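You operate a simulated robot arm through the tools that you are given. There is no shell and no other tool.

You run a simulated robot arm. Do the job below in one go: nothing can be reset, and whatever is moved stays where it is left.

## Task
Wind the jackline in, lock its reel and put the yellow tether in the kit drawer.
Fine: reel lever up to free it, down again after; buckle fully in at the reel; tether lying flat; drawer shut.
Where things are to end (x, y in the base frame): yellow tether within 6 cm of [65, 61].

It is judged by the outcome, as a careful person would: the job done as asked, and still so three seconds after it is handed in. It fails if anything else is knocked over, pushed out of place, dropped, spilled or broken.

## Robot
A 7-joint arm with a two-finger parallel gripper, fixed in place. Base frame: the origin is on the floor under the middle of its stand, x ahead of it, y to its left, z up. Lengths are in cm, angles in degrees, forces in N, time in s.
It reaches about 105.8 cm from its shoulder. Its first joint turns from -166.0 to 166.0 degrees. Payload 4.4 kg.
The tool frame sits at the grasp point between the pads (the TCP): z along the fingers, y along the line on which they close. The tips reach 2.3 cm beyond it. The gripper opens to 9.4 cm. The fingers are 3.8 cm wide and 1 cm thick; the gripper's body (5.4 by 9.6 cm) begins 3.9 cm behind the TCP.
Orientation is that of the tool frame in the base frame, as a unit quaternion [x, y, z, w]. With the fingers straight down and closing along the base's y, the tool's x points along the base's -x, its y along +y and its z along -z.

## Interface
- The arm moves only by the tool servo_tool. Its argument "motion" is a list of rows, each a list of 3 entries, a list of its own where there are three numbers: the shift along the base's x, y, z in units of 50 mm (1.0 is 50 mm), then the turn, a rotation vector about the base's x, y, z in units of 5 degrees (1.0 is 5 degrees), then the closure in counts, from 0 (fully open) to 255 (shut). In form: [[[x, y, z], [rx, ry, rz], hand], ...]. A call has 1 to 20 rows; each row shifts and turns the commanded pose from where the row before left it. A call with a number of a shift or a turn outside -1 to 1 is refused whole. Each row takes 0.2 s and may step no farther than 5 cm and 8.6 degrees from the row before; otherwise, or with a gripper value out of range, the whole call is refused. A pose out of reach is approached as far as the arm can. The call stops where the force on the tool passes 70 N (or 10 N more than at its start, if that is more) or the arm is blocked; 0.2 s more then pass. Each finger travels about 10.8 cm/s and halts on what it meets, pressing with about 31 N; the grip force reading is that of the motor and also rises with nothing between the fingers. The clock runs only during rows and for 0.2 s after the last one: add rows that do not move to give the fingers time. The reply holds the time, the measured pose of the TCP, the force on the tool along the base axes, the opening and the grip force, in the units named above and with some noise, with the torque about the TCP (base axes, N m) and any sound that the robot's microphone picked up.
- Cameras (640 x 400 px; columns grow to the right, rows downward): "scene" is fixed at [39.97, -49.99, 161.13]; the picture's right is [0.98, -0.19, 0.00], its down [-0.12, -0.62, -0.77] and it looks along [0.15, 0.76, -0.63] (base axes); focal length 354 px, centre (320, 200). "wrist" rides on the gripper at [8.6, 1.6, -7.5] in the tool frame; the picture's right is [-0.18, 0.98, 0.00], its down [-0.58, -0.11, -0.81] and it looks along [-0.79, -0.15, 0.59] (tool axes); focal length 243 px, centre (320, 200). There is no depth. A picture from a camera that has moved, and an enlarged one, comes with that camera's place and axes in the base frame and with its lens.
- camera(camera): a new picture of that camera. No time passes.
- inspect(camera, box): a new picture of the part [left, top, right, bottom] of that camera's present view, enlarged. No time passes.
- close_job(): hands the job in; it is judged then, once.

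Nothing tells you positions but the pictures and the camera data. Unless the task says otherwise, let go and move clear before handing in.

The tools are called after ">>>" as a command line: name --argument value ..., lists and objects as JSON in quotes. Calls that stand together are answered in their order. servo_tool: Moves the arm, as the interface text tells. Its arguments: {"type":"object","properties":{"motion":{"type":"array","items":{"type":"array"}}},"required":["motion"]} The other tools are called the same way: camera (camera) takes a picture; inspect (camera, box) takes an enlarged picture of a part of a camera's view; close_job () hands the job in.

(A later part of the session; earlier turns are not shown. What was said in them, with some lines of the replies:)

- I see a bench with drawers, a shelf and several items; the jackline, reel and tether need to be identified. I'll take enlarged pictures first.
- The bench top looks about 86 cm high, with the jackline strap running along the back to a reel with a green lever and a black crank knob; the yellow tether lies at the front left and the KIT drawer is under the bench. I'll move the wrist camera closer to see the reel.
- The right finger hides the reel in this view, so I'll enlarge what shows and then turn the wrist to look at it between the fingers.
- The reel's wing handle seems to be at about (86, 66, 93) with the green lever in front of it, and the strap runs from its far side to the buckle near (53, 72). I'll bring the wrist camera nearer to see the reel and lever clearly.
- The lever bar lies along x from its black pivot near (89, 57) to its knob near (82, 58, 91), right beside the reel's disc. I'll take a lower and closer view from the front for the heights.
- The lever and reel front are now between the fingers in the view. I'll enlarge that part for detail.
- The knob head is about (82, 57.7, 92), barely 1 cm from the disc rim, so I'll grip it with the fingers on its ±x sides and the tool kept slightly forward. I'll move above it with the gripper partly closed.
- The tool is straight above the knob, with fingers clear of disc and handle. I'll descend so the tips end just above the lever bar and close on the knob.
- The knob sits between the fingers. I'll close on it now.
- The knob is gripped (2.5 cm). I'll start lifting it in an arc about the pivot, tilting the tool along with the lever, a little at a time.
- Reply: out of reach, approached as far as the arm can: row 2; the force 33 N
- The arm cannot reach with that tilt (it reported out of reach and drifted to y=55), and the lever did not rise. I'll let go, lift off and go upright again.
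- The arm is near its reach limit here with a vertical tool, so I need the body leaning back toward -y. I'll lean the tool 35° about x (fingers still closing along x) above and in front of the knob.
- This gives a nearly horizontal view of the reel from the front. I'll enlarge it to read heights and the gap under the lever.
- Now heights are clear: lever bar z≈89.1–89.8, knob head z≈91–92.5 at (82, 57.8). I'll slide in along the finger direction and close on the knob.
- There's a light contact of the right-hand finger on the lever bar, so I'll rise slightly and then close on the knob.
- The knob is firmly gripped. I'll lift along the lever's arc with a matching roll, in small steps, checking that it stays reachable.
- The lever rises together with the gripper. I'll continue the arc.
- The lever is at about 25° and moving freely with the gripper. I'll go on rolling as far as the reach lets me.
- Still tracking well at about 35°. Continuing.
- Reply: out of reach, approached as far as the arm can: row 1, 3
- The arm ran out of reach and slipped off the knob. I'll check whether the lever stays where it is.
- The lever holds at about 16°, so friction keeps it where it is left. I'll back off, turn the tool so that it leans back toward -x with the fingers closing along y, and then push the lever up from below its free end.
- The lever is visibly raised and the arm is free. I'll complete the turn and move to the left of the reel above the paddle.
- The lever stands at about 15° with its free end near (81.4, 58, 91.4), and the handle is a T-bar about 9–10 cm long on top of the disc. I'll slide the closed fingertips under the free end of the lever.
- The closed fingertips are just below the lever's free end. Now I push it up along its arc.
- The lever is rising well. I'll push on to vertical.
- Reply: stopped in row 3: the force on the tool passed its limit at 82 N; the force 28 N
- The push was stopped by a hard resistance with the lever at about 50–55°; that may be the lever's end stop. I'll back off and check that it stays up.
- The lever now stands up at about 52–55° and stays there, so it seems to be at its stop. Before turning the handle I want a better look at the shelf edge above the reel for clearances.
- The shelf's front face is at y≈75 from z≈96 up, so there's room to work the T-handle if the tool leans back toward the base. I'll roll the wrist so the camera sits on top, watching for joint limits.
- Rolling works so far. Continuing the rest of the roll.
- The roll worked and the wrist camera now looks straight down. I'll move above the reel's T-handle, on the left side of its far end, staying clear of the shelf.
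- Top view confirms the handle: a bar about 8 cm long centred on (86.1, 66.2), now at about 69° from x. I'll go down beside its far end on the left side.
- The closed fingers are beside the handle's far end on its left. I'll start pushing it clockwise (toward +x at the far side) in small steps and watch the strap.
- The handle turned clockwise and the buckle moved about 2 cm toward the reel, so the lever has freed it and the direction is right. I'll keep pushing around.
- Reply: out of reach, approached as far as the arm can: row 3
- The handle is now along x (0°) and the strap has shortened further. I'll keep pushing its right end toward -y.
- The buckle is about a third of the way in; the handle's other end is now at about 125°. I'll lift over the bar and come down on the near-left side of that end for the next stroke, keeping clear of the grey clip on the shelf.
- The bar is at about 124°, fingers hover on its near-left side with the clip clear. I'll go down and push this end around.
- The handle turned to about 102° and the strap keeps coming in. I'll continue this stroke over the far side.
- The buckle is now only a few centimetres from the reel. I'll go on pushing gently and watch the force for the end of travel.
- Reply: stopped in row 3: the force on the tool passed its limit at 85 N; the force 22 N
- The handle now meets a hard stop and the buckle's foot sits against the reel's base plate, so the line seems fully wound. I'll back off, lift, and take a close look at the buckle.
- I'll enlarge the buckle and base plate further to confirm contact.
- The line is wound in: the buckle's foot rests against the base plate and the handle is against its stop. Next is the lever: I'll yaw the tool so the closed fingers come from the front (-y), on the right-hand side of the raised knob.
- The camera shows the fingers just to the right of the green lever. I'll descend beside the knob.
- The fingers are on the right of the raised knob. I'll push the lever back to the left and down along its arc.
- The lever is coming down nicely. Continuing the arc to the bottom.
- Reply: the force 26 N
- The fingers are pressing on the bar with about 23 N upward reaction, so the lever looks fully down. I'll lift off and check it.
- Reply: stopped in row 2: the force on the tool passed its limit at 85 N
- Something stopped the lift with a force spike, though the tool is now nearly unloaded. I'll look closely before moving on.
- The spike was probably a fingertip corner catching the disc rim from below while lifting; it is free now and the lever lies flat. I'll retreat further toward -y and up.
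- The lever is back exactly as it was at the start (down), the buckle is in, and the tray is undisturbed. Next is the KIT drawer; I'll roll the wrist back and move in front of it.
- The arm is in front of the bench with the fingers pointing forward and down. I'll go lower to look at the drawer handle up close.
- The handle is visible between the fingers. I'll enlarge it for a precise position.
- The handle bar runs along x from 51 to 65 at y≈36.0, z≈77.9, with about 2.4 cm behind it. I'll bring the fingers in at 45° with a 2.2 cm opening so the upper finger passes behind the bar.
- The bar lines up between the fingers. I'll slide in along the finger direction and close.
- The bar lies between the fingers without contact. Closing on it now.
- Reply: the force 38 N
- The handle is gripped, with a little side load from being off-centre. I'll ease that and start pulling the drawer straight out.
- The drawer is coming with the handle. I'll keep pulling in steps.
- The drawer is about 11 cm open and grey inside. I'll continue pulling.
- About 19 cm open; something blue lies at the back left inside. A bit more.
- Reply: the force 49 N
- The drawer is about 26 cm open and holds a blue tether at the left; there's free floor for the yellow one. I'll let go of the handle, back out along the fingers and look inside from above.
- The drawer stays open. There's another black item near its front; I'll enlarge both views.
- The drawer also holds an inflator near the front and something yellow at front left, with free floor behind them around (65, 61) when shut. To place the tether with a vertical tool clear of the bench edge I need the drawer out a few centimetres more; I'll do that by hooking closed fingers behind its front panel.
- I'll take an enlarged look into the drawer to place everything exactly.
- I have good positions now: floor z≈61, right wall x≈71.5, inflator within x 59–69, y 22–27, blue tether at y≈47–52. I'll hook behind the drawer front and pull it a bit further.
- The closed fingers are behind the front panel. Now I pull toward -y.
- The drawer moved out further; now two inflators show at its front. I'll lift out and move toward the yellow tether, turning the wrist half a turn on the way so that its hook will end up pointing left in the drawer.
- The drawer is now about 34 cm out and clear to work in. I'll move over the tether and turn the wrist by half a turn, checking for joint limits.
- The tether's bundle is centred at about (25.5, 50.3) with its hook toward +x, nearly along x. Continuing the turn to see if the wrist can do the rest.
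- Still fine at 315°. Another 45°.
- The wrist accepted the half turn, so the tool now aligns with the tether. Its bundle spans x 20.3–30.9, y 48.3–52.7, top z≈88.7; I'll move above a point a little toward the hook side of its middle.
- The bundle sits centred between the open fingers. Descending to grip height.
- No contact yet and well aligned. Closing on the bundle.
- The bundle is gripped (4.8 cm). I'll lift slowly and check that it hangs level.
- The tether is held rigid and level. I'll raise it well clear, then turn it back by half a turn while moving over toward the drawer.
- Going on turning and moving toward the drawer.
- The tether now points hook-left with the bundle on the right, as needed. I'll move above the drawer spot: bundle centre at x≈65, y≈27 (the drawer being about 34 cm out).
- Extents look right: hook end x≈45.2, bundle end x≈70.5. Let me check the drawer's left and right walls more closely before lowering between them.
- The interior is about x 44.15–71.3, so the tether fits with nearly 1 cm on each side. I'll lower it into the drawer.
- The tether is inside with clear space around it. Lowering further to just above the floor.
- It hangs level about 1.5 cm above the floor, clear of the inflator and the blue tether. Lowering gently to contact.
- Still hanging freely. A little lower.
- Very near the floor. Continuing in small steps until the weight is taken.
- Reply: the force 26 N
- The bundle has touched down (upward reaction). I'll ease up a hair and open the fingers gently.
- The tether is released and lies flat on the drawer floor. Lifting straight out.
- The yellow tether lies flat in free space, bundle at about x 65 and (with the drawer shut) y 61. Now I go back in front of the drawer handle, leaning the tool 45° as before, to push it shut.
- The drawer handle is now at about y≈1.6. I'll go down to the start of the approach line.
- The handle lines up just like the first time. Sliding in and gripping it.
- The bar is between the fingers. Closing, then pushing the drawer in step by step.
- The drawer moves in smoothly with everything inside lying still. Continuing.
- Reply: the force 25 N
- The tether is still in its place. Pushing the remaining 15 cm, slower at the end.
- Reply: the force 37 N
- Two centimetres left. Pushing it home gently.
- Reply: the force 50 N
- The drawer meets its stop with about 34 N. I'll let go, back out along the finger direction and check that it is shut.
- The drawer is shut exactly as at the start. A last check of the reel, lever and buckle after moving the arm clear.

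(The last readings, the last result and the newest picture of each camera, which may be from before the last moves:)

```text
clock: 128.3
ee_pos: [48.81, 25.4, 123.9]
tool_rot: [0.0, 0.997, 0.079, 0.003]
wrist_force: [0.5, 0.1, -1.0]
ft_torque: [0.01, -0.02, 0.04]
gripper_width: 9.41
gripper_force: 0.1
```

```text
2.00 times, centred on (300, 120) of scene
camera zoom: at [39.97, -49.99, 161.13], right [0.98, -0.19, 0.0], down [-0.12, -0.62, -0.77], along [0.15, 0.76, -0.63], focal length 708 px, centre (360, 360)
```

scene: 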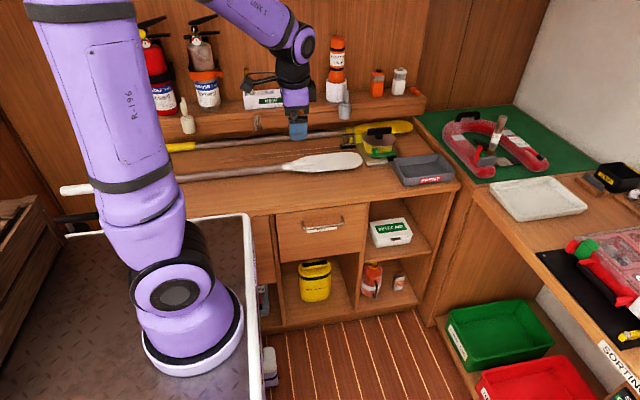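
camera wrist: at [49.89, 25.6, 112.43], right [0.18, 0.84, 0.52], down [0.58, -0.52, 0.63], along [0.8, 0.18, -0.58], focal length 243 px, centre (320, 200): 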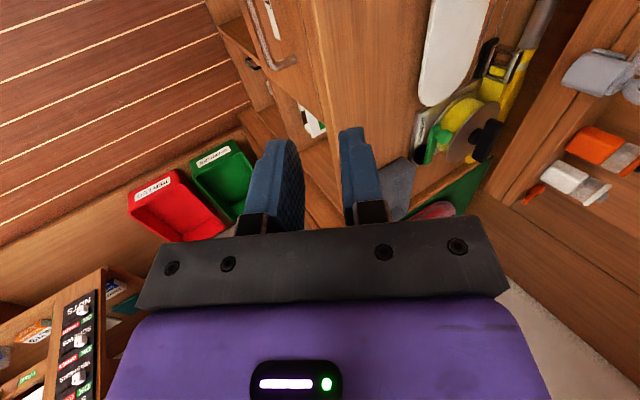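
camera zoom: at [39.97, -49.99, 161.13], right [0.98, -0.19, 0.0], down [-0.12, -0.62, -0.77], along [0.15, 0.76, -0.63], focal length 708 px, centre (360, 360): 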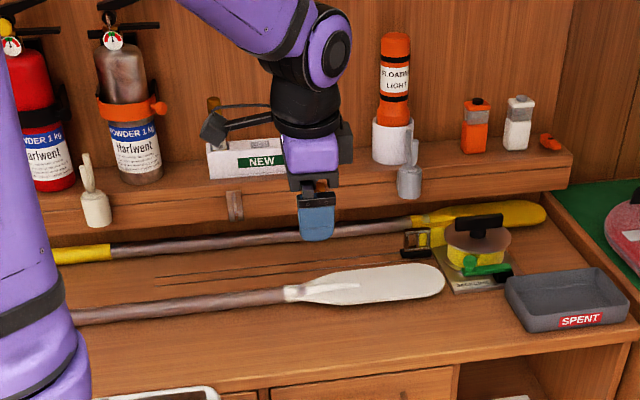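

The buckle sits against the reel plate where it met its stop, and the lever is down. The drawer is shut with the tether lying flat inside, and nothing else has moved. The arm is clear with its hand empty, so I'm handing the job in.

>>> close_job

```text
The job is handed in.
```

I wound the jackline in, locked its reel, and put the yellow tether in the KIT drawer, then handed the job in. I haven't seen a result from the judging.

- **Jackline:** I raised the lever to its stop (about 52°), then turned the reel handle clockwise until it would go no further. The buckle's foot is against the reel's base plate, with about 3 cm of strap still showing between the buckle and the drum. I took that stop as fully in.
- **Lever:** It is back down, and in the pictures it lies as it did at the start.
- **Tether:** It lies flat with its hook to the left, between the blue tether and the inflators already in the drawer. I put the middle of its folded bundle at about [65, 61]. If the position is judged by the middle of the whole tether, hook included, it is at about [58, 61], roughly 7 cm off and outside the 6 cm limit. The drawer was too narrow to centre it there.
- **Drawer:** It is pushed home, and the front and handle look the same as in the first picture.

Two things happened on the way:
- The gripper slipped off the lever knob on the first lift.
- A fingertip probably caught the reel's disc rim as I backed away from the lever, with a brief 85 N spike.

The final pictures show no damage, and nothing else on the bench appears to have moved.
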